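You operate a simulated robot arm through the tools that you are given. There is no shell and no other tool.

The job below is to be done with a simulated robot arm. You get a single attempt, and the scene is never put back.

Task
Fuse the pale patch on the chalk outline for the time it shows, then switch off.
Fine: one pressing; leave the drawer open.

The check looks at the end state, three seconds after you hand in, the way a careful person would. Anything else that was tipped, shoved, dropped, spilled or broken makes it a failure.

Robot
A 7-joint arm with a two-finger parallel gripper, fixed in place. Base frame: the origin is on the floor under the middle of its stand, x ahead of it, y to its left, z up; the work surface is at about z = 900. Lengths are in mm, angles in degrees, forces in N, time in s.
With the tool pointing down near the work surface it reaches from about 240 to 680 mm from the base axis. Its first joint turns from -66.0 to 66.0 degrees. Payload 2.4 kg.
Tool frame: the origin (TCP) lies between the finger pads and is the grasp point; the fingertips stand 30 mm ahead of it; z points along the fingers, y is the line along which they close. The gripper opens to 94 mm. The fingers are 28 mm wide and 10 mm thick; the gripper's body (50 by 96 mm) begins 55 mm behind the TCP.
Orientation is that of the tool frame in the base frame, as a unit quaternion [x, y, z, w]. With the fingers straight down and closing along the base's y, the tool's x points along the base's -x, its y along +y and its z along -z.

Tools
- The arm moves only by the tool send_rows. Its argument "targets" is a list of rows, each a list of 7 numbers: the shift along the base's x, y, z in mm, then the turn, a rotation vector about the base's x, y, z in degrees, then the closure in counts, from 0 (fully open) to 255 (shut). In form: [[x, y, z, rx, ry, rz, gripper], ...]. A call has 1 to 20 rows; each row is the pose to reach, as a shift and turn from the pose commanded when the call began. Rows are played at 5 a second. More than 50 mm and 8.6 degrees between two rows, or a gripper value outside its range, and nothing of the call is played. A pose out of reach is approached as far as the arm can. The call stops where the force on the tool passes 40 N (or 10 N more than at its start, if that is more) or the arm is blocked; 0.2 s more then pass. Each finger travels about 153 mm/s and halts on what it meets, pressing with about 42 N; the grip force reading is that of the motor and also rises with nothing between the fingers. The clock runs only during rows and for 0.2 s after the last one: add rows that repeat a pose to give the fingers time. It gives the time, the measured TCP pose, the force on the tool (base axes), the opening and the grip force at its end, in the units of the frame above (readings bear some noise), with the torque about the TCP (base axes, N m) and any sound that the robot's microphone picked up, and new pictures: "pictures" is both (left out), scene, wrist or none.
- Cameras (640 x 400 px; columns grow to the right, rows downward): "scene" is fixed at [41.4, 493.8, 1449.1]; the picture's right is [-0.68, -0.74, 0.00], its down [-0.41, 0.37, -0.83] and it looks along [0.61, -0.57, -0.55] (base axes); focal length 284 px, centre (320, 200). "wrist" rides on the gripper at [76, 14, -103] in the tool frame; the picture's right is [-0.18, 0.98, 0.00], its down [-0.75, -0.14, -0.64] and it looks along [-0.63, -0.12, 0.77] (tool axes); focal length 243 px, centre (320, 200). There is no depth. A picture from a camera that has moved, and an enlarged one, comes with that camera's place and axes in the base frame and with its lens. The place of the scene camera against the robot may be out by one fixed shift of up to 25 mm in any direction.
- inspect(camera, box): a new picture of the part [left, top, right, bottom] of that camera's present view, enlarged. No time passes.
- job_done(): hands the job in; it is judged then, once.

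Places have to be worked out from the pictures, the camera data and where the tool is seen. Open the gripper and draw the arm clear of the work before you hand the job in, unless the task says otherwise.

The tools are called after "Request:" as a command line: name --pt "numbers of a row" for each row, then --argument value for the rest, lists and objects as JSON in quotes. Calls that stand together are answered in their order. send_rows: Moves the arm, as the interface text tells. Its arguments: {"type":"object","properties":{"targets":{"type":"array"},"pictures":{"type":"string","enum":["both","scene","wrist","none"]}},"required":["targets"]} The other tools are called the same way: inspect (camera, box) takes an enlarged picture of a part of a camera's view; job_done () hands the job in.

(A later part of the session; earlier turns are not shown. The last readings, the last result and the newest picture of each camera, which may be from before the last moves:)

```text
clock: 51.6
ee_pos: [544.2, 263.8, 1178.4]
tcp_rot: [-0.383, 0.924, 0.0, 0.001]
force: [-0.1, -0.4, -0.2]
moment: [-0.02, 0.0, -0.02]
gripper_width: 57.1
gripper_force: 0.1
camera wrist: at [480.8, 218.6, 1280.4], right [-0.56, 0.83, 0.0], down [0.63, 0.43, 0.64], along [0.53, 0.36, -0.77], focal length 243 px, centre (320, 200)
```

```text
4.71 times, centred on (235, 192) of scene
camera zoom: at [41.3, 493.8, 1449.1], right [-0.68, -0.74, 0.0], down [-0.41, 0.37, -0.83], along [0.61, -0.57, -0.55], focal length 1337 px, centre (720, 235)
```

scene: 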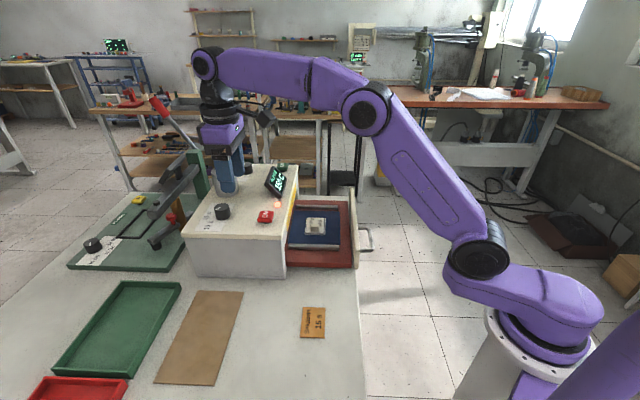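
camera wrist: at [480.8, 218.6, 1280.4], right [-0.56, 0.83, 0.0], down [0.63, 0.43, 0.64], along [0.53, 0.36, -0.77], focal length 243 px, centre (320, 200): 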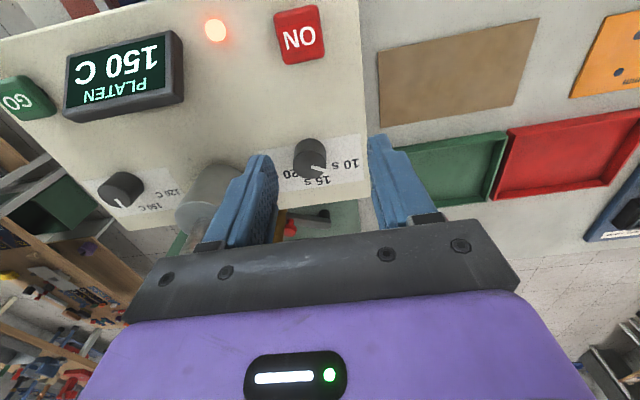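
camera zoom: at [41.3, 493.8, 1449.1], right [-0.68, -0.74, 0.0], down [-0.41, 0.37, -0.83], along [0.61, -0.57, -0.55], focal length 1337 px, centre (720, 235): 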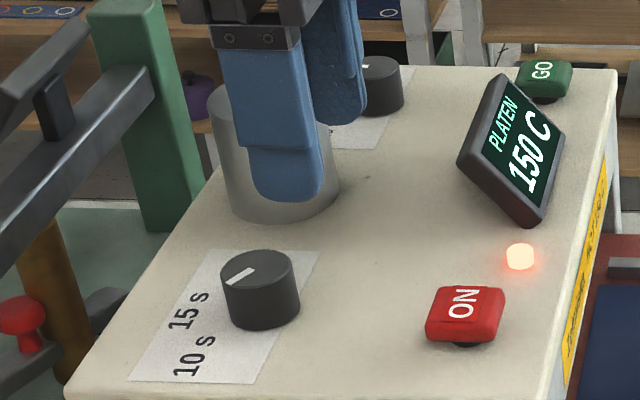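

The pointer is now at ≈ 107°, matching the 10 s mark at ≈ 105°. Next is the drawer handle (bar near (370, −3, 950)); I'll swing over it with the gripper turned so the fingers close along the drawer's travel, and look.

Request:
send_rows --pt "-14.5 -22.2 0 0 0 -7.5 165" --pt "-29 -44.4 0 0 0 -15 165" --pt "-43.5 -66.6 0 0 0 -22.5 165" --pt "-58 -88.8 0 0 0 -30 165" --pt "-72.5 -111 0 0 0 -37.5 165" --pt "-87 -133 0 0 0 -45 165" --pt "-101.5 -155 -20 0 0 -52.5 165" --pt "-116 -177 -40 0 0 -60 165" --pt "-130.5 -199 -60 0 0 -67.5 165" --pt "-145 -222 -80 0 0 -75 165" --pt "-160 -244 -100 0 0 -82.5 165" --pt "-174 -266 -118 0 0 -90 165" --pt "-174 -266 -118 0 0 -90 165" --pictures "both"

Request:
inspect --camera "wrist" --box '[200, 20, 440, 180]'

```text
clock: 54.4
ee_pos: [371.9, -3.5, 1061.7]
tcp_rot: [0.384, 0.923, -0.001, 0.001]
force: [-0.1, 0.7, 0.3]
moment: [-0.01, 0.02, 0.01]
gripper_width: 33.1
gripper_force: 0.0
camera wrist: at [327.2, 60.1, 1164.4], right [0.83, 0.56, 0.0], down [0.43, -0.63, 0.64], along [0.36, -0.53, -0.77], focal length 243 px, centre (320, 200)
```

scene: 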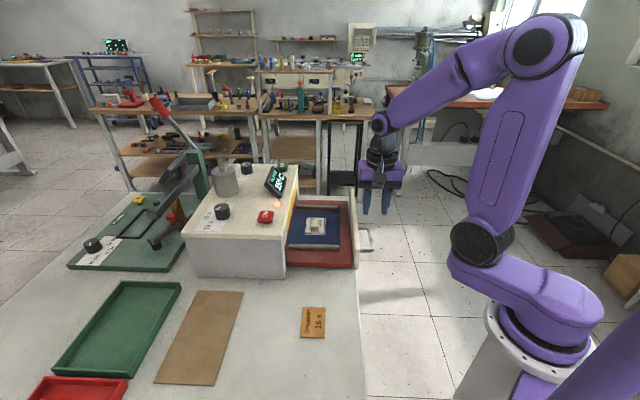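
wrist: 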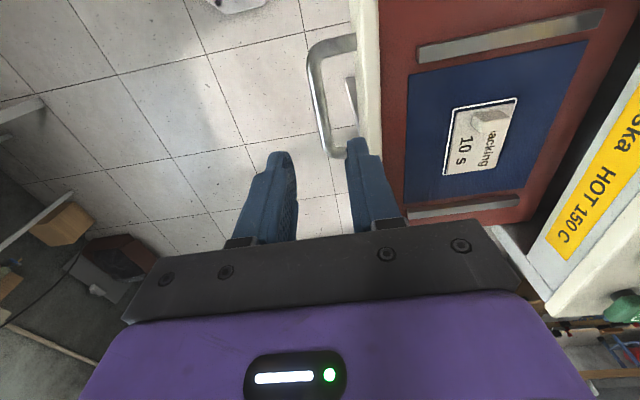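

```text
2.50 times, centred on (320, 100) of wrist
camera zoom: at [327.2, 60.1, 1164.4], right [0.83, 0.56, 0.0], down [0.43, -0.63, 0.64], along [0.36, -0.53, -0.77], focal length 606 px, centre (320, 450)
```

zoom: 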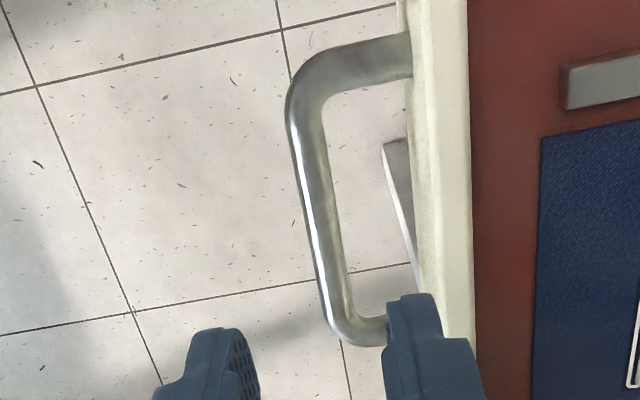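

Overhead view shows the bar lies right along the tool axis (y ≈ −1) with ~28 mm gap to the panel. I'll narrow the opening to 24 mm and descend so the fingers straddle the bar.

Request:
send_rows --pt "0 0 0 0 0 0 190" --pt "-1 -1 -30 0 0 0 190" --pt "-1 -1 -60 0 0 0 190" --pt "-1 -1 -80 0 0 0 190" --pt "-1 -1 -80 0 0 0 190" --pictures "both"

Request:
inspect --camera "wrist" --box '[240, 60, 440, 210]'

Request:
inspect --camera "scene" --box '[330, 190, 410, 270]'

```text
clock: 55.6
ee_pos: [370.6, -6.5, 979.3]
tcp_rot: [0.383, 0.924, -0.001, 0.001]
force: [0.8, 0.2, 0.0]
moment: [-0.02, -0.01, 0.01]
gripper_width: 24.4
gripper_force: 0.1
camera wrist: at [326.1, 58.4, 1082.3], right [0.82, 0.57, 0.0], down [0.43, -0.63, 0.64], along [0.36, -0.53, -0.77], focal length 243 px, centre (320, 200)
```

scene: 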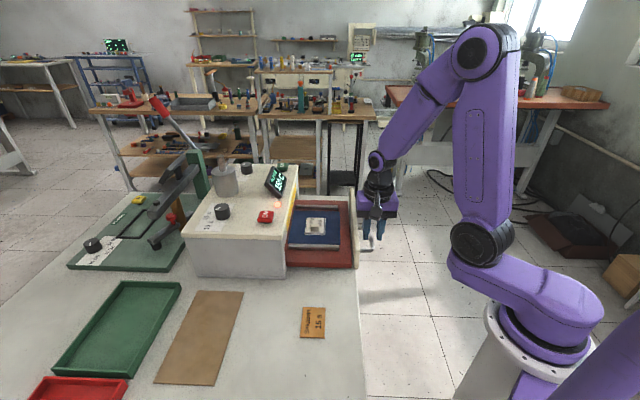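
wrist: 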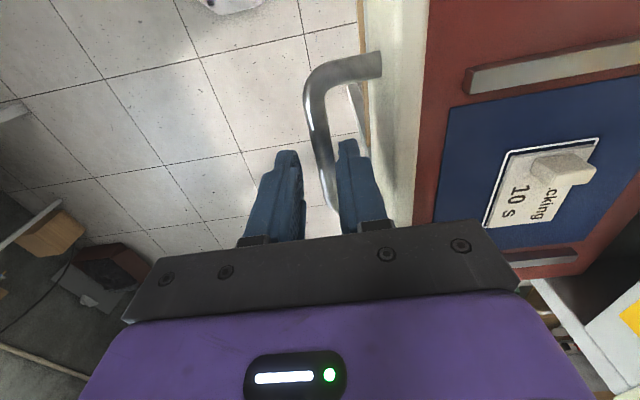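

```text
2.67 times, centred on (340, 135) of wrist
camera zoom: at [326.1, 58.4, 1082.3], right [0.82, 0.57, 0.0], down [0.43, -0.63, 0.64], along [0.36, -0.53, -0.77], focal length 647 px, centre (267, 373)
```

zoom: 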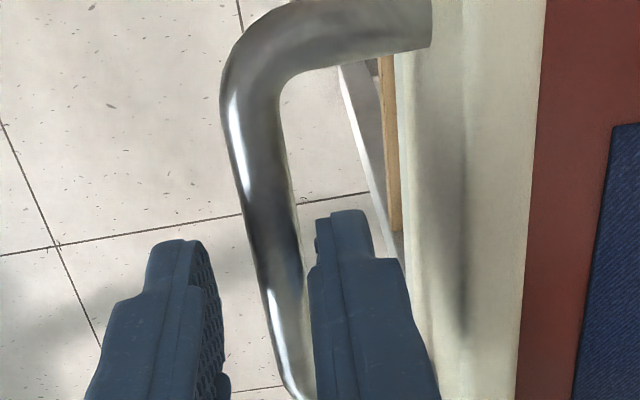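

```text
5.00 times, centred on (370, 230) of scene
camera zoom: at [41.4, 493.8, 1449.1], right [-0.68, -0.74, 0.0], down [-0.41, 0.37, -0.83], along [0.61, -0.57, -0.55], focal length 1421 px, centre (70, 50)
```

zoom: 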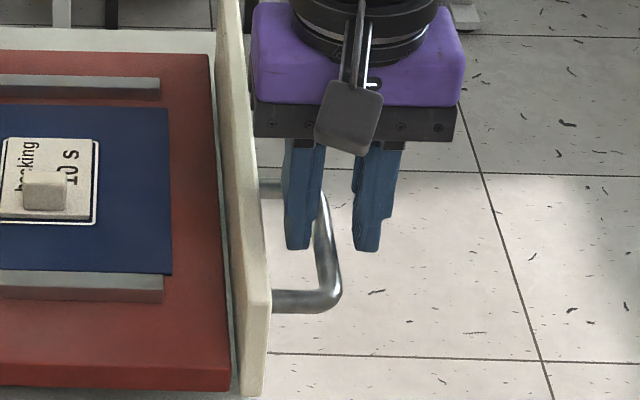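

The fingers straddle the bar. Descending further so the pads cover it, then closing.

Request:
send_rows --pt "0 0 -10 0 0 0 190" --pt "0 0 -20 0 0 0 190" --pt "0 0 -28 0 0 0 190" --pt "0 0 -28 0 0 0 190" --pictures "both"

Request:
inspect --camera "wrist" --box '[240, 60, 440, 210]'

Request:
inspect --camera "scene" --box '[330, 190, 410, 270]'

```text
clock: 56.6
ee_pos: [370.5, -6.1, 951.8]
tcp_rot: [0.383, 0.924, 0.0, 0.0]
force: [-0.2, -0.4, -0.2]
moment: [0.0, 0.01, 0.0]
gripper_width: 24.3
gripper_force: 0.6
camera wrist: at [326.2, 58.5, 1055.2], right [0.82, 0.57, 0.0], down [0.43, -0.63, 0.64], along [0.36, -0.53, -0.77], focal length 243 px, centre (320, 200)
```

scene: 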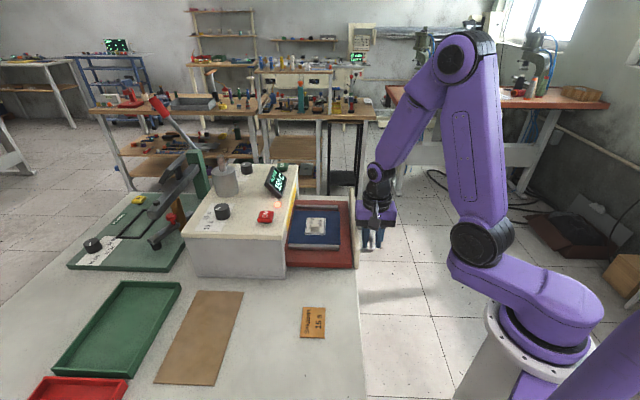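
wrist: 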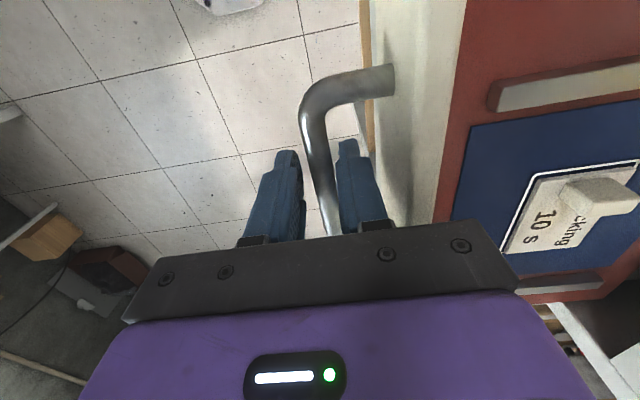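

```text
2.67 times, centred on (340, 135) of wrist
camera zoom: at [326.2, 58.5, 1055.2], right [0.82, 0.57, 0.0], down [0.43, -0.63, 0.64], along [0.36, -0.53, -0.77], focal length 647 px, centre (267, 373)
```

zoom: 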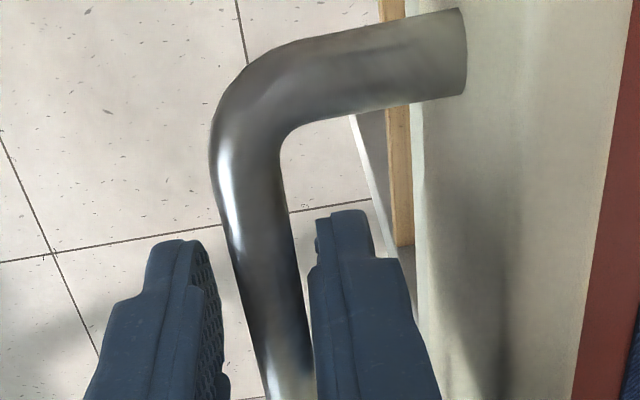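

```text
5.00 times, centred on (370, 230) of scene
camera zoom: at [41.4, 493.8, 1449.1], right [-0.68, -0.74, 0.0], down [-0.41, 0.37, -0.83], along [0.61, -0.57, -0.55], focal length 1421 px, centre (70, 50)
```

zoom: 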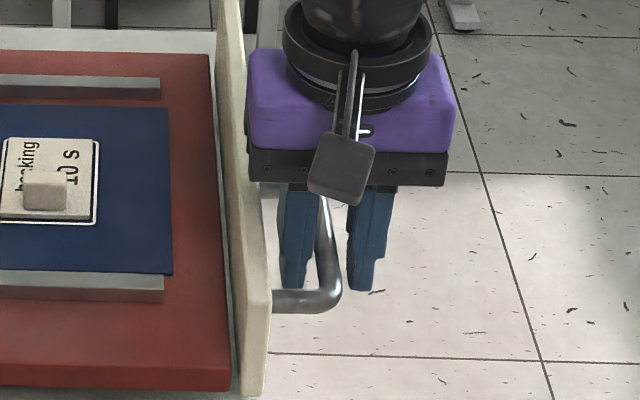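

Bar sits mid-pads. But gripping here would bring the gripper body against the machine's top plate when shut, so instead I'll lift off, close the fingers, and drop down in front of the bar to push the drawer in.

Request:
send_rows --pt "0 0 25 0 0 0 190" --pt "0 0 48 0 0 0 190" --pt "-8 -8 48 0 0 0 230" --pt "-16 -16 48 0 0 0 255" --pt "-16 -16 48 0 0 0 255" --pt "-16 -16 48 0 0 0 255" --pt "-16 -16 24 0 0 0 255" --pt "-16 -16 0 0 0 0 255" --pt "-16 -16 0 0 0 0 255" --pictures "both"

Request:
inspect --camera "wrist" --box '[240, 60, 440, 210]'

```text
clock: 58.6
ee_pos: [356.4, -20.2, 952.8]
tcp_rot: [0.382, 0.924, 0.0, 0.001]
force: [0.6, 0.3, 0.7]
moment: [-0.01, 0.0, 0.01]
gripper_width: 0.1
gripper_force: 32.8
camera wrist: at [311.3, 43.9, 1055.4], right [0.82, 0.57, 0.0], down [0.43, -0.63, 0.64], along [0.36, -0.53, -0.77], focal length 243 px, centre (320, 200)
```

scene: 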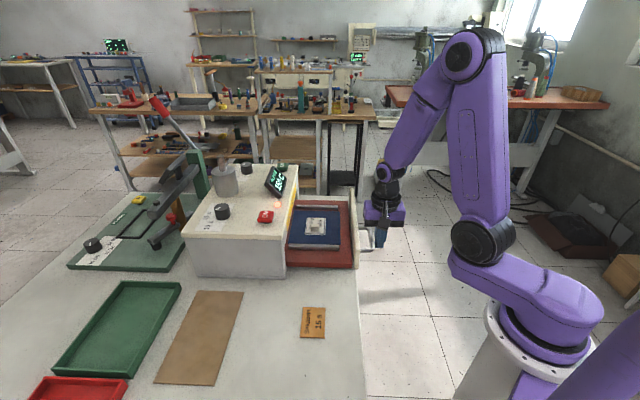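
wrist: 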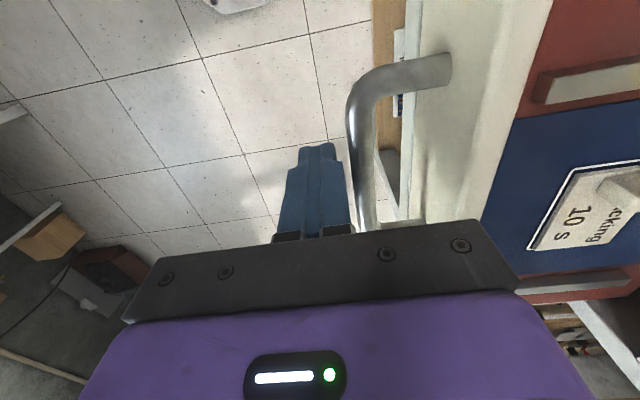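

```text
2.67 times, centred on (340, 135) of wrist
camera zoom: at [311.3, 43.9, 1055.4], right [0.82, 0.57, 0.0], down [0.43, -0.63, 0.64], along [0.36, -0.53, -0.77], focal length 647 px, centre (267, 373)
```

zoom: 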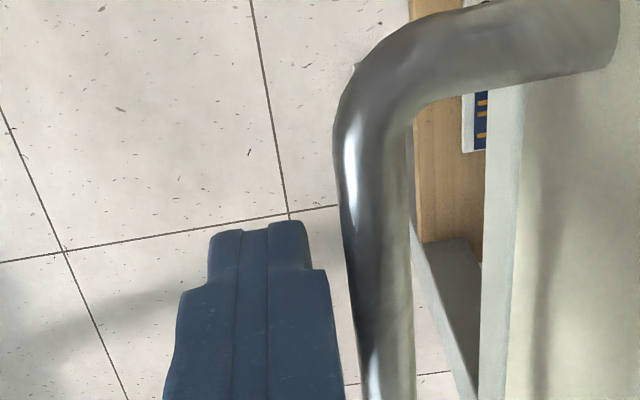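

Closed fingers are just in front of the bar. Pushing the drawer in slowly along (+x, +y), about 100 mm first.

Request:
send_rows --pt "3 3 0 0 0 0 255" --pt "6 6 0 0 0 0 255" --pt "10 10 0 0 0 0 255" --pt "14 14 0 0 0 0 255" --pt "18 18 0 0 0 0 255" --pt "22 22 0 0 0 0 255" --pt "26 26 0 0 0 0 255" --pt "30 30 0 0 0 0 255" --pt "34 34 0 0 0 0 255" --pt "38 38 0 0 0 0 255" --pt "42 42 0 0 0 0 255" --pt "46 46 0 0 0 0 255" --pt "50 50 0 0 0 0 255" --pt "54 54 0 0 0 0 255" --pt "58 58 0 0 0 0 255" --pt "62 62 0 0 0 0 255" --pt "66 66 0 0 0 0 255" --pt "70 70 0 0 0 0 255" --pt "73 73 0 0 0 0 255" --pt "75 75 0 0 0 0 255" --pictures "both"

Request:
inspect --camera "scene" --box '[260, 180, 400, 280]'

```text
clock: 62.8
ee_pos: [428.9, 53.4, 951.4]
tcp_rot: [0.382, 0.924, 0.0, 0.001]
force: [-1.3, -1.0, -0.3]
moment: [-0.02, -0.03, 0.02]
gripper_width: 0.0
gripper_force: 32.4
camera wrist: at [384.7, 117.6, 1055.1], right [0.82, 0.57, 0.0], down [0.43, -0.63, 0.64], along [0.36, -0.53, -0.77], focal length 243 px, centre (320, 200)
```

scene: 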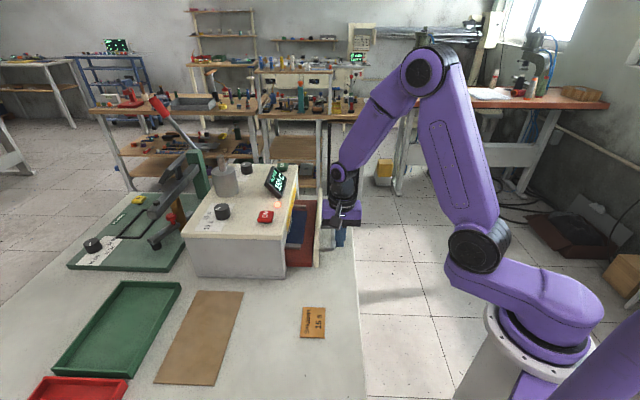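
wrist: 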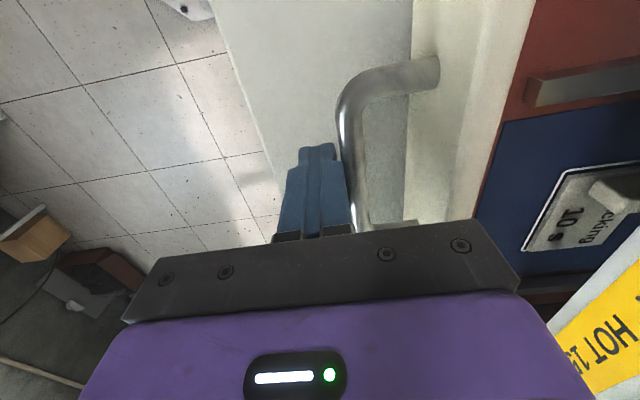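

```text
4.00 times, centred on (330, 230) of scene
camera zoom: at [41.3, 493.7, 1449.1], right [-0.68, -0.74, 0.0], down [-0.41, 0.37, -0.83], along [0.61, -0.57, -0.55], focal length 1137 px, centre (280, 80)
```

zoom: 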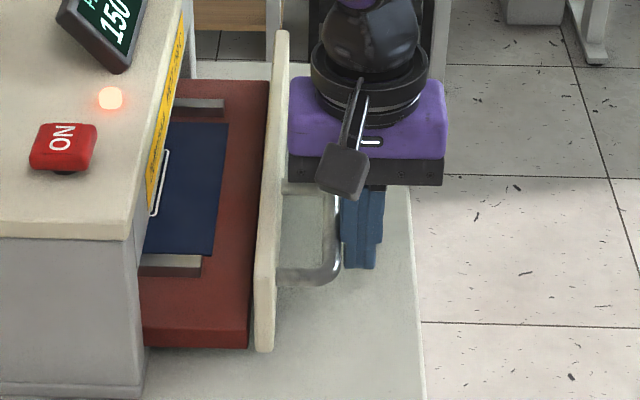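

Drawer moves smoothly at ~1.6 N and the patch rides along. About 65–70 mm remain; I'll continue and then slow down.

Request:
send_rows --pt "4 4 0 0 0 0 255" --pt "8 8 0 0 0 0 255" --pt "12 12 0 0 0 0 255" --pt "16 16 0 0 0 0 255" --pt "20 20 0 0 0 0 255" --pt "24 24 0 0 0 0 255" --pt "28 28 0 0 0 0 255" --pt "32 32 0 0 0 0 255" --pt "35 35 0 0 0 0 255" --pt "37 37 0 0 0 0 255" --pt "39 39 0 0 0 0 255" --pt "40 40 0 0 0 0 255" --pictures "both"

Request:
inspect --camera "scene" --box '[250, 180, 370, 280]'

```text
clock: 65.4
ee_pos: [469.5, 91.9, 951.6]
tcp_rot: [0.383, 0.924, 0.0, 0.001]
force: [-0.2, -0.6, 0.4]
moment: [0.03, 0.0, 0.02]
gripper_width: 0.2
gripper_force: 32.9
camera wrist: at [424.8, 156.9, 1054.7], right [0.82, 0.57, 0.0], down [0.43, -0.63, 0.64], along [0.36, -0.53, -0.77], focal length 243 px, centre (320, 200)
```

scene: 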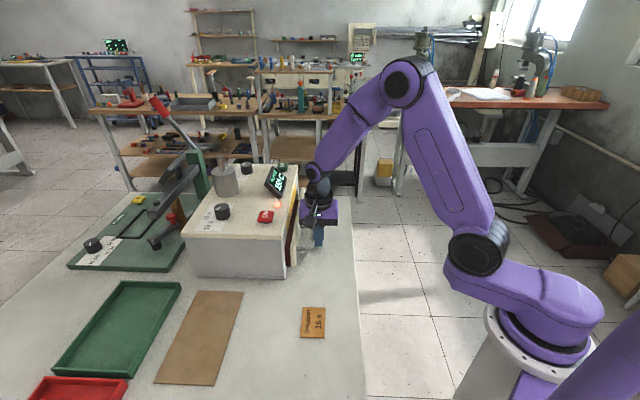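
wrist: 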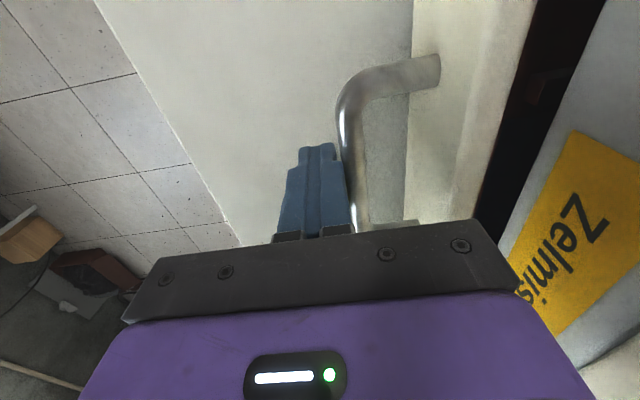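

```text
4.00 times, centred on (310, 230) of scene
camera zoom: at [41.3, 493.7, 1449.1], right [-0.68, -0.74, 0.0], down [-0.41, 0.37, -0.83], along [0.61, -0.57, -0.55], focal length 1137 px, centre (360, 80)
```

zoom: 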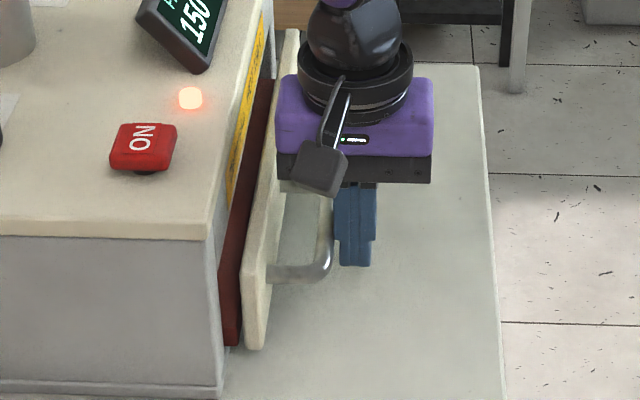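

About 20 mm remains. Pushing on in ~2 mm steps.

Request:
send_rows --pt "2 2 0 0 0 0 255" --pt "4 4 0 0 0 0 255" --pt "6 6 0 0 0 0 255" --pt "8 8 0 0 0 0 255" --pt "10 10 0 0 0 0 255" --pt "11 11 0 0 0 0 255" --pt "12 12 0 0 0 0 255" --pt "12 12 0 0 0 0 255" --pictures "both"

Request:
inspect --camera "scene" --box '[250, 180, 370, 280]'

```text
clock: 66.8
ee_pos: [476.5, 100.6, 951.6]
tcp_rot: [0.383, 0.924, -0.005, -0.006]
force: [-5.9, -5.7, 3.4]
moment: [0.03, 0.02, 0.14]
gripper_width: 0.0
gripper_force: 33.3
stopped in row 6: the force on the tool passed its limit at 43 N (the readings are from after the stop); the commanded pose is now the measured one
camera wrist: at [433.5, 164.2, 1054.7], right [0.83, 0.56, -0.02], down [0.44, -0.63, 0.64], along [0.35, -0.54, -0.77], focal length 243 px, centre (320, 200)
```

scene: 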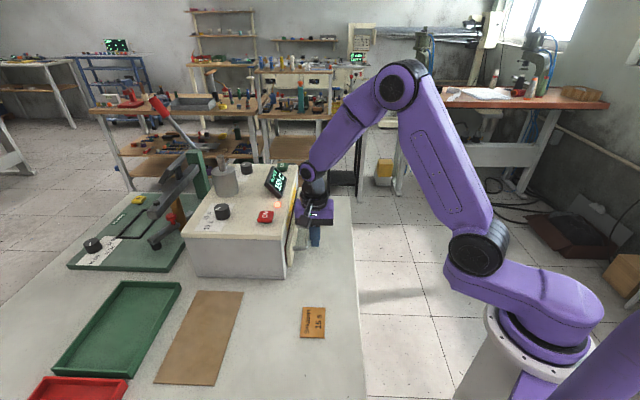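
wrist: 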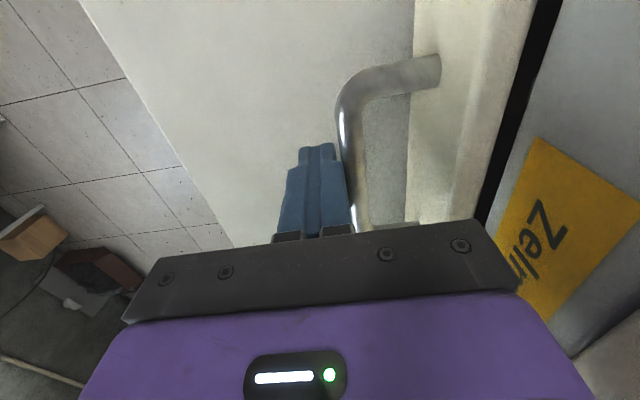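

```text
4.00 times, centred on (310, 230) of scene
camera zoom: at [41.1, 493.6, 1449.1], right [-0.68, -0.74, 0.0], down [-0.41, 0.37, -0.83], along [0.61, -0.57, -0.55], focal length 1137 px, centre (360, 80)
```

zoom: 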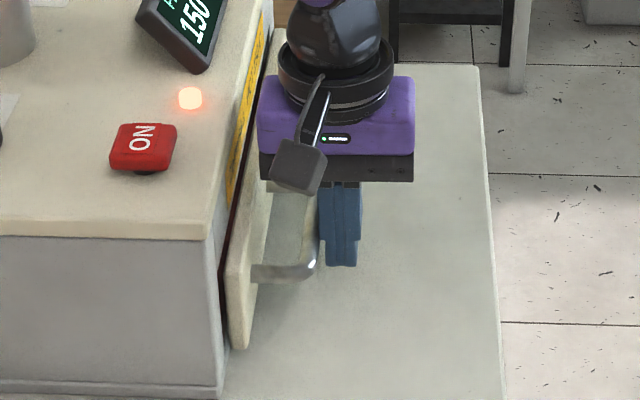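

The push met a stop (43 N, then relaxed to 8 N). I need to see whether the drawer is fully home; I'll look closely at the gap.

Request:
inspect --camera "scene" --box '[285, 215, 335, 275]'

Request:
inspect --camera "wrist" --box '[400, 0, 640, 220]'

```text
6.67 times, centred on (310, 245) of scene
camera zoom: at [41.1, 493.6, 1449.1], right [-0.68, -0.74, 0.0], down [-0.41, 0.37, -0.83], along [0.61, -0.57, -0.55], focal length 1894 px, centre (387, -100)
```

zoom: 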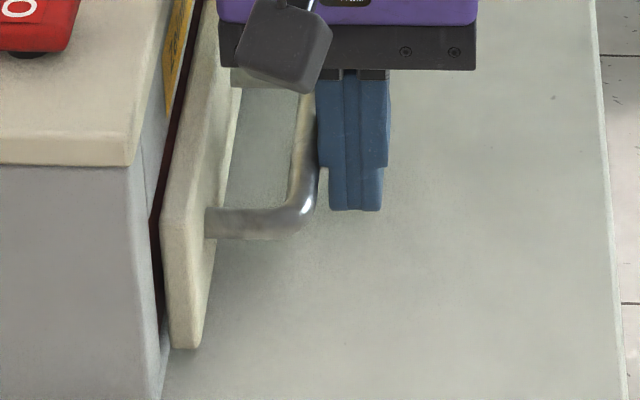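

```text
1.82 times, centred on (520, 110) of wrist
camera zoom: at [433.5, 164.2, 1054.7], right [0.83, 0.56, -0.02], down [0.44, -0.63, 0.64], along [0.35, -0.54, -0.77], focal length 441 px, centre (-44, 364)
```

zoom: 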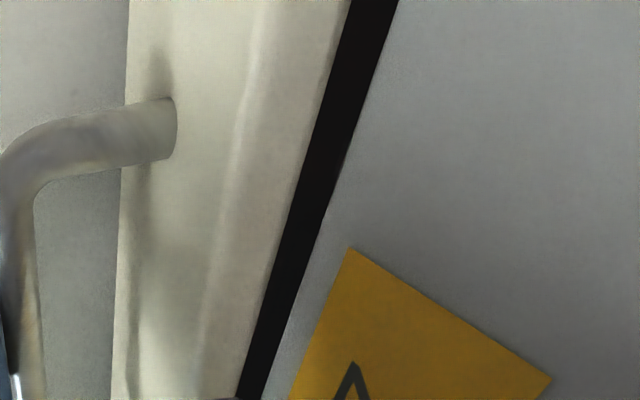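

There's a uniform ~4 mm gap, consistent with the drawer's own end stop. I'll back away from the bar, lift, and look at the closed state unobstructed.

Request:
send_rows --pt "-4 -4 0 0 0 0 255" --pt "-12 -12 0 0 0 0 255" --pt "-20 -20 10 0 0 0 255" --pt "-25 -25 50 0 0 0 255" --pt "-40 -40 95 0 0 0 255" --pt "-60 -50 140 0 0 0 255" --pt "-60 -50 140 0 0 0 255" --pictures "both"

Request:
inspect --camera "wrist" --box '[320, 0, 560, 220]'

Request:
inspect --camera "scene" --box '[270, 180, 350, 280]'

```text
refused: row 6 steps farther than a row can; nothing moved
```

```text
1.82 times, centred on (440, 110) of wrist
camera zoom: at [433.5, 164.2, 1054.7], right [0.83, 0.56, -0.02], down [0.44, -0.63, 0.64], along [0.35, -0.54, -0.77], focal length 441 px, centre (102, 364)
```

zoom: 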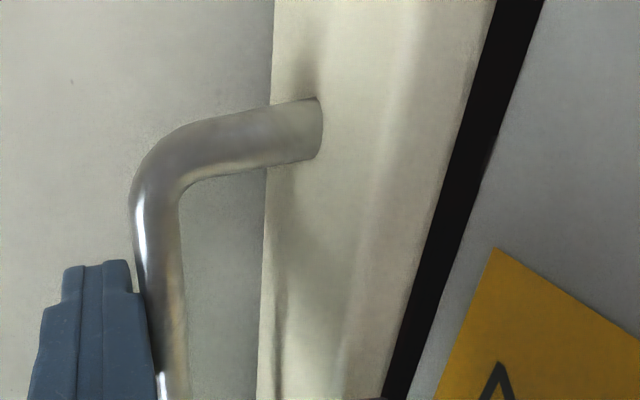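

```text
4.00 times, centred on (310, 230) of scene
camera zoom: at [41.1, 493.6, 1449.1], right [-0.68, -0.74, 0.0], down [-0.41, 0.37, -0.83], along [0.61, -0.57, -0.55], focal length 1137 px, centre (360, 80)
```

zoom: 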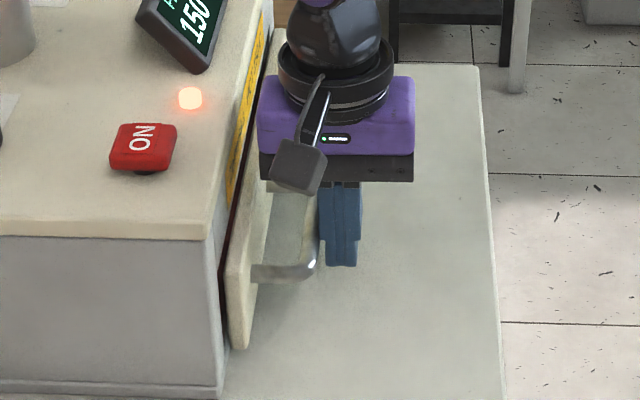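

One step was slightly too long; resending with smaller steps to back off and lift clear.

Request:
send_rows --pt "-4 -4 0 0 0 0 255" --pt "-12 -12 0 0 0 0 255" --pt "-20 -20 10 0 0 0 255" --pt "-28 -28 45 0 0 0 255" --pt "-40 -38 80 0 0 0 255" --pt "-50 -45 115 0 0 0 255" --pt "-60 -50 145 0 0 0 255" --pt "-60 -50 145 0 0 0 255" --pictures "both"

Request:
inspect --camera "wrist" --box '[300, 0, 640, 220]'

Request:
inspect --camera "scene" --box '[270, 180, 350, 280]'

```text
clock: 68.6
ee_pos: [418.1, 48.5, 1097.4]
tcp_rot: [0.383, 0.924, -0.005, -0.004]
force: [-0.1, 0.1, 0.3]
moment: [-0.03, 0.03, 0.0]
gripper_width: 0.0
gripper_force: 33.4
camera wrist: at [375.0, 112.8, 1200.2], right [0.83, 0.56, -0.01], down [0.44, -0.63, 0.64], along [0.35, -0.53, -0.77], focal length 243 px, centre (320, 200)
```

scene: 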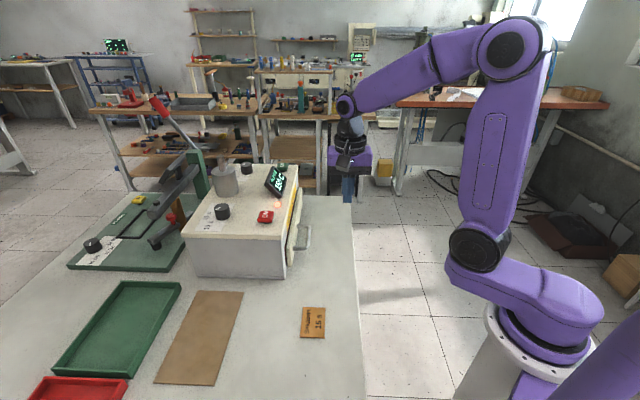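
wrist: 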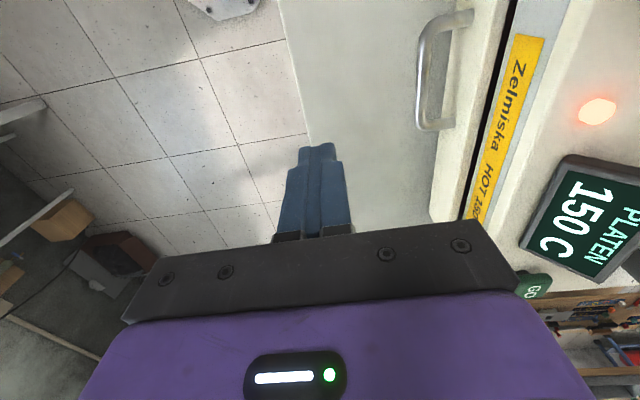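

```text
1.82 times, centred on (470, 110) of wrist
camera zoom: at [375.0, 112.8, 1200.2], right [0.83, 0.56, -0.01], down [0.44, -0.63, 0.64], along [0.35, -0.53, -0.77], focal length 441 px, centre (47, 364)
```

zoom: 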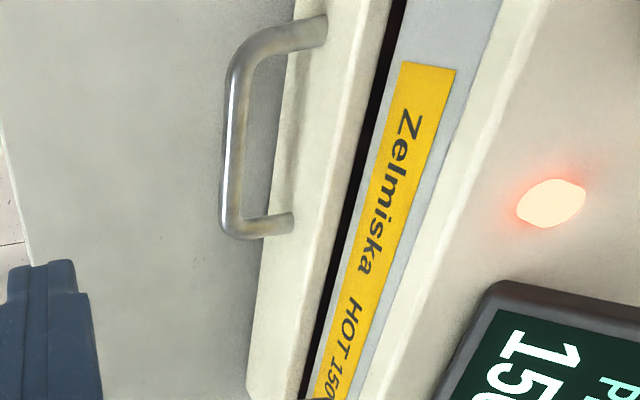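

```text
4.00 times, centred on (310, 230) of scene
camera zoom: at [41.3, 493.8, 1449.1], right [-0.68, -0.74, 0.0], down [-0.41, 0.37, -0.83], along [0.61, -0.57, -0.55], focal length 1137 px, centre (360, 80)
```

zoom: 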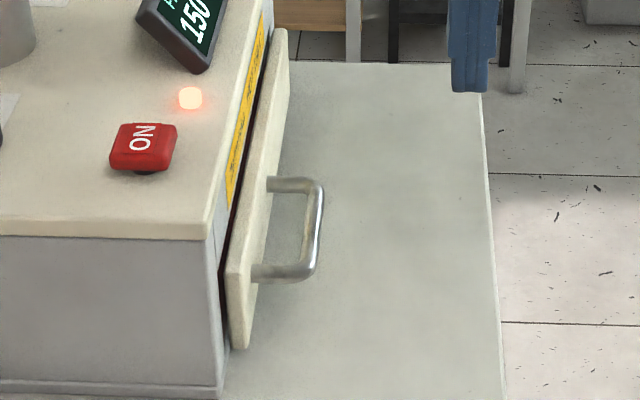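

The drawer is shut with only a thin uniform gap, so that is its stop. Next is the GO button, which I place near (685, 45, 1060), so the tool must tilt outward to reach it. I'll move over first and look.

Request:
send_rows --pt "23 -1 15 0 0 7 255" --pt "46 -2 30 0 0 14 255" --pt "69 -3 45 0 0 21 255" --pt "92 -5 60 0 0 28 255" --pt "115 -6 72 0 0 35 255" --pt "138 -8 80 0 0 42 255" --pt "162 -9 83 0 0 49 255" --pt "162 -9 83 0 0 49 255" --pictures "both"

Request:
inspect --camera "wrist" --box '[200, 80, 440, 230]'

```text
clock: 70.4
ee_pos: [580.2, 40.1, 1179.7]
tcp_rot: [-0.035, 0.999, -0.006, -0.002]
force: [-0.3, -0.1, -0.5]
moment: [-0.01, 0.01, -0.02]
gripper_width: 0.1
gripper_force: 33.0
camera wrist: at [502.9, 51.7, 1283.2], right [0.11, 0.99, -0.01], down [0.76, -0.08, 0.64], along [0.63, -0.08, -0.77], focal length 243 px, centre (320, 200)
```

scene: 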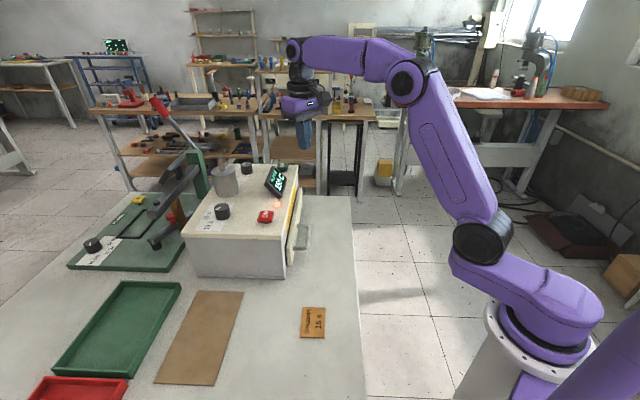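
wrist: 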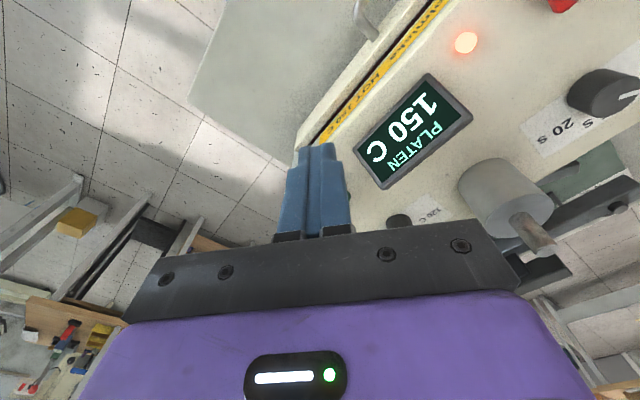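

```text
2.67 times, centred on (320, 155) of wrist
camera zoom: at [502.9, 51.7, 1283.2], right [0.11, 0.99, -0.01], down [0.76, -0.08, 0.64], along [0.63, -0.08, -0.77], focal length 647 px, centre (320, 320)
```

zoom: 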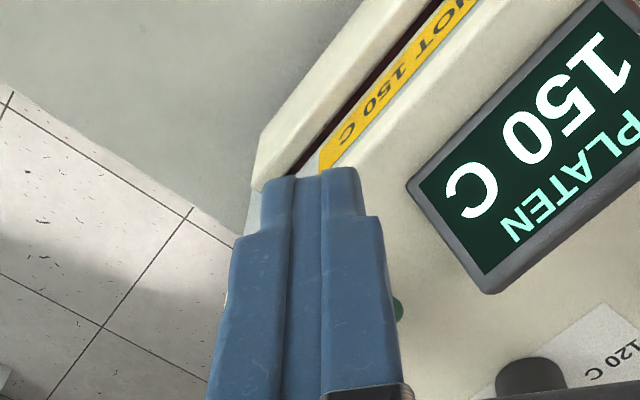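

GO is hidden behind the closed fingers. I'll open the gripper and tilt 25° outward so I can see it between the fingers.

Request:
send_rows --pt "0 0 0 0.5 -6 0 60" --pt "0 0 0 1 -12 0 60" --pt "0 0 0 1.4 -18 0 60" --pt "0 0 0 1.8 -25 0 60" --pt "0 0 0 1.8 -25 0 60" --pictures "both"

Request:
inspect --camera "wrist" --box '[200, 80, 440, 230]'

```text
clock: 71.6
ee_pos: [578.5, 41.6, 1179.2]
tcp_rot: [-0.032, 0.976, 0.002, 0.215]
force: [-0.8, -0.6, 0.7]
moment: [-0.02, 0.0, 0.05]
gripper_width: 72.0
gripper_force: 0.1
camera wrist: at [465.5, 49.1, 1241.0], right [0.1, 0.99, 0.07], down [0.42, -0.11, 0.9], along [0.9, -0.07, -0.43], focal length 243 px, centre (320, 200)
```

scene: 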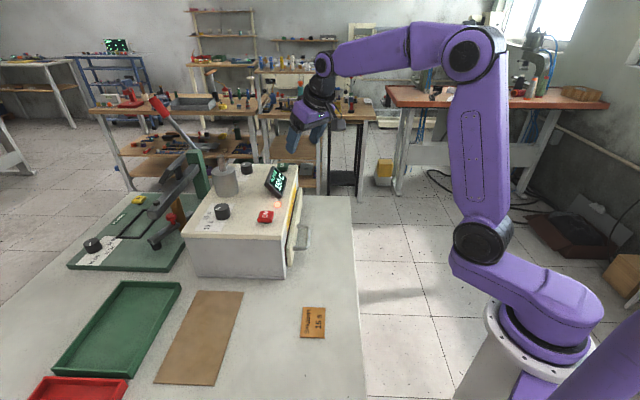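
wrist: 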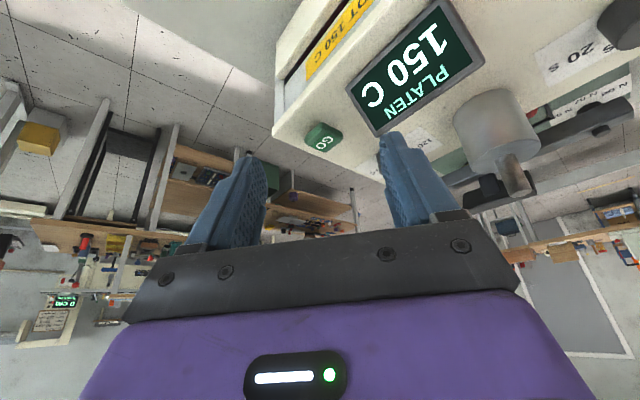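

```text
2.67 times, centred on (320, 155) of wrist
camera zoom: at [465.5, 49.1, 1241.0], right [0.1, 0.99, 0.07], down [0.42, -0.11, 0.9], along [0.9, -0.07, -0.43], focal length 647 px, centre (320, 320)
```

zoom: 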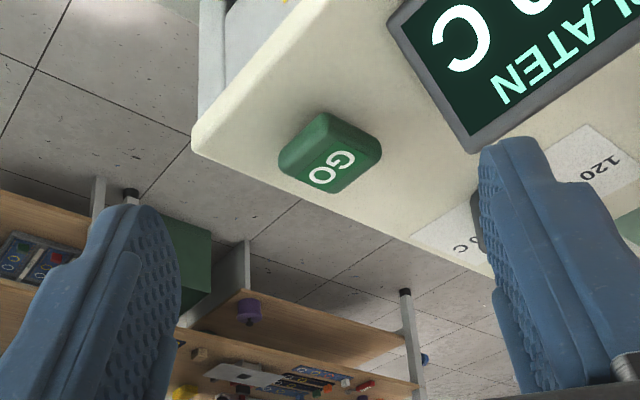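

GO is visible near (689, 43). I'll close the fingers and move out over it, staying about 35 mm above, then check alignment.

Request:
send_rows --pt "15 0.5 -5 0 0 0 160" --pt "35 1 -12 0 0 0 255" --pt "55 1.5 -20 0 0 0 255" --pt "75 2 -30 0 0 0 255" --pt "92 2.5 -40 0 0 0 255" --pt "104.5 2.8 -55 0 0 0 255" --pt "104.5 2.8 -55 0 0 0 255" --pictures "both"

Request:
inspect --camera "scene" --box '[240, 120, 330, 210]'

Request:
inspect --camera "wrist" --box '[220, 60, 440, 220]'

```text
clock: 73.2
ee_pos: [682.7, 45.0, 1124.5]
tcp_rot: [-0.032, 0.976, 0.002, 0.215]
force: [0.5, 0.9, -0.1]
moment: [0.01, -0.01, 0.02]
gripper_width: 0.0
gripper_force: 33.1
camera wrist: at [570.0, 51.8, 1186.1], right [0.1, 0.99, 0.07], down [0.42, -0.11, 0.9], along [0.9, -0.07, -0.43], focal length 243 px, centre (320, 200)
```

scene: 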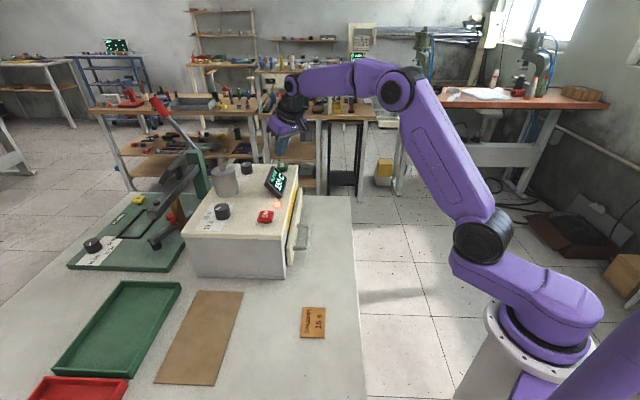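
wrist: 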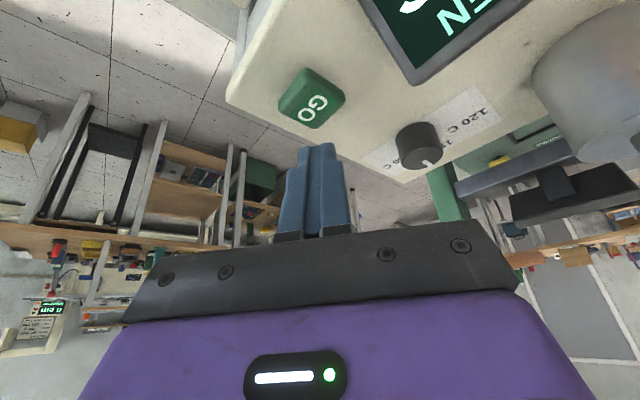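

```text
4.44 times, centred on (285, 165) of scene
camera zoom: at [41.4, 493.8, 1449.1], right [-0.68, -0.74, 0.0], down [-0.41, 0.37, -0.83], along [0.61, -0.57, -0.55], focal length 1263 px, centre (476, 356)
```

zoom: 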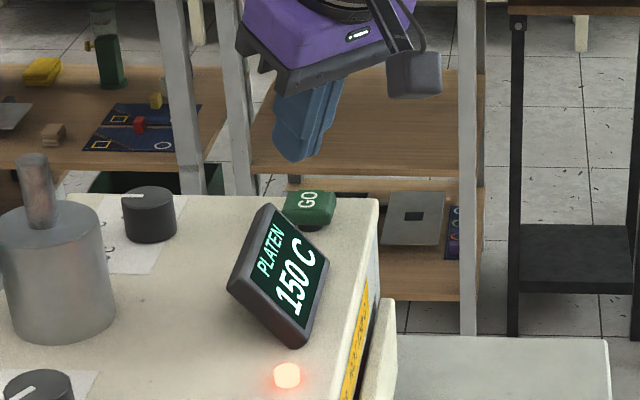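

```text
2.50 times, centred on (330, 140) of wrist
camera zoom: at [570.0, 51.8, 1186.1], right [0.1, 0.99, 0.07], down [0.42, -0.11, 0.9], along [0.9, -0.07, -0.43], focal length 606 px, centre (295, 350)
```

zoom: 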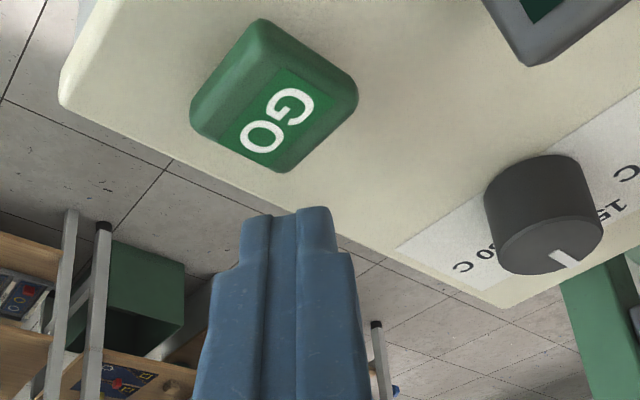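

From this view GO's centre is about 5–9 mm outward of the TCP, laterally aligned. I'll shift 4 mm out and lower to just above it.

Request:
send_rows --pt "4 0.3 -10 0 0 0 255" --pt "4 0.3 -20 0 0 0 255" --pt "4 0.3 -30 0 0 0 255" --pt "4 0.3 -30 0 0 0 255" --pictures "both"

Request:
inspect --camera "scene" --box '[250, 130, 320, 200]'

Request:
inspect --camera "wrist" --box '[220, 60, 440, 220]'

```text
clock: 74.2
ee_pos: [688.4, 44.7, 1094.7]
tcp_rot: [-0.032, 0.976, 0.002, 0.216]
force: [0.9, 0.3, 1.3]
moment: [-0.02, -0.01, 0.0]
gripper_width: 0.1
gripper_force: 33.2
heard: click
camera wrist: at [574.6, 53.0, 1155.7], right [0.1, 0.99, 0.07], down [0.42, -0.11, 0.9], along [0.9, -0.06, -0.43], focal length 243 px, centre (320, 200)
```

scene: 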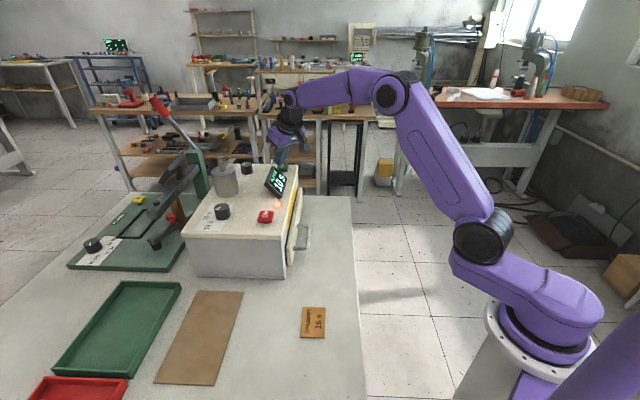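
wrist: 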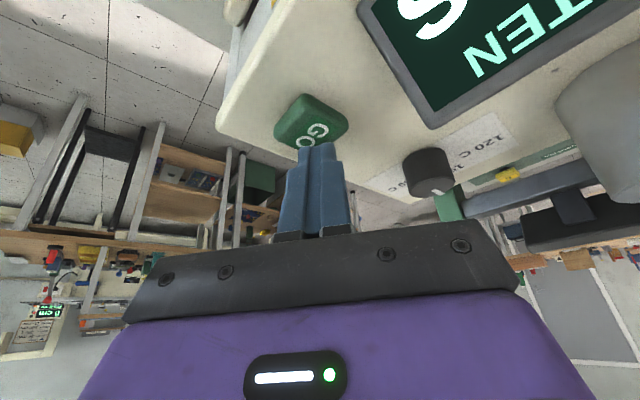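

```text
5.71 times, centred on (285, 165) of scene
camera zoom: at [41.3, 493.8, 1449.1], right [-0.68, -0.74, 0.0], down [-0.41, 0.37, -0.83], along [0.61, -0.57, -0.55], focal length 1624 px, centre (520, 400)
```

zoom: 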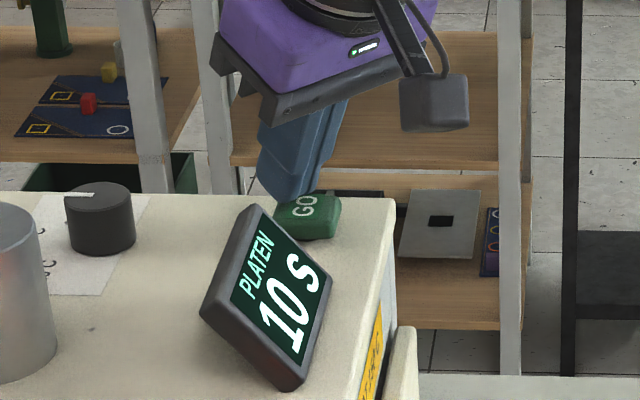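

```text
2.50 times, centred on (330, 140) of wrist
camera zoom: at [574.6, 53.0, 1155.7], right [0.1, 0.99, 0.07], down [0.42, -0.11, 0.9], along [0.9, -0.06, -0.43], focal length 606 px, centre (295, 350)
```

zoom: 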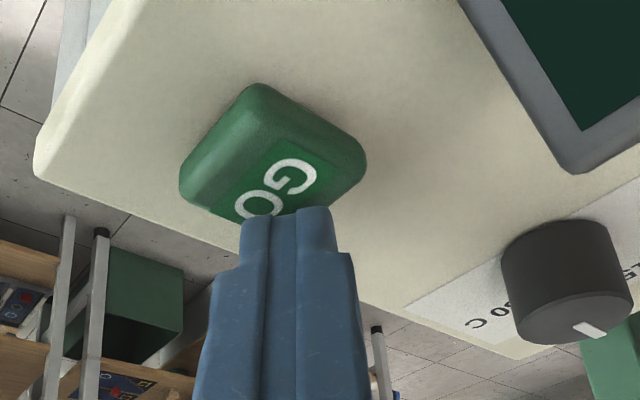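

A click was heard and the display now shows "10 s": GO has been pressed and the cycle has started. I'll lift straight off right away, level the tool and head back, watching the display.

Request:
send_rows --pt "0 0 15 0 0 0 255" --pt "0 0 40 0 0 0 255" --pt "-25 0 60 -0.45 6.25 0 255" --pt "-55 0 75 -0.9 12.5 0 200" --pt "-85 -1 85 -1.35 18.75 0 100" --pt "-115 -1.5 85 -1.8 25 0 0" --pictures "scene"

Request:
inspect --camera "scene" --box '[180, 150, 340, 280]'

```text
clock: 75.6
ee_pos: [573.4, 44.8, 1179.3]
tcp_rot: [-0.035, 0.999, -0.005, -0.003]
force: [0.0, 0.2, -0.1]
moment: [-0.01, -0.01, 0.03]
gripper_width: 94.0
gripper_force: 0.1
```

scene: 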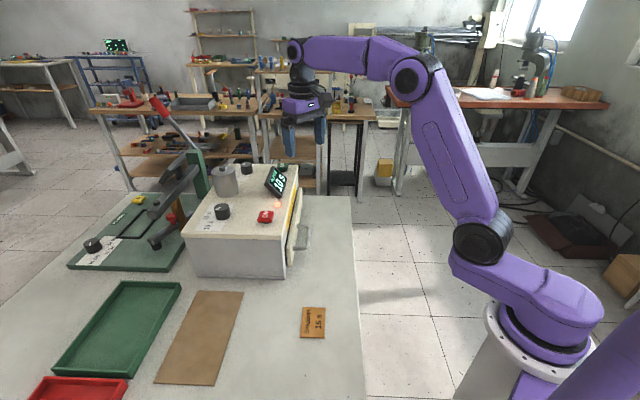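

```text
3.08 times, centred on (260, 215) of scene
camera zoom: at [41.4, 493.8, 1449.1], right [-0.68, -0.74, 0.0], down [-0.41, 0.37, -0.83], along [0.61, -0.57, -0.55], focal length 874 px, centre (505, 154)
```

zoom: 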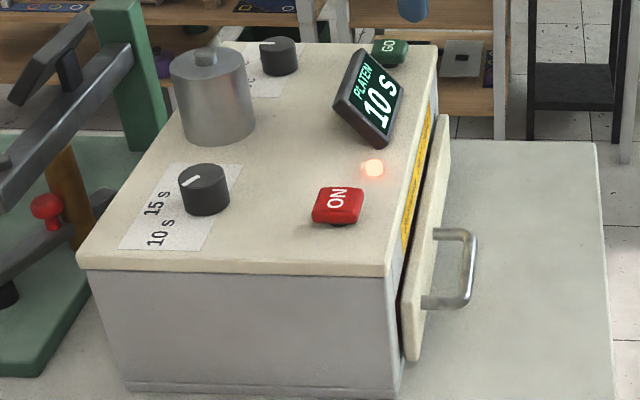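

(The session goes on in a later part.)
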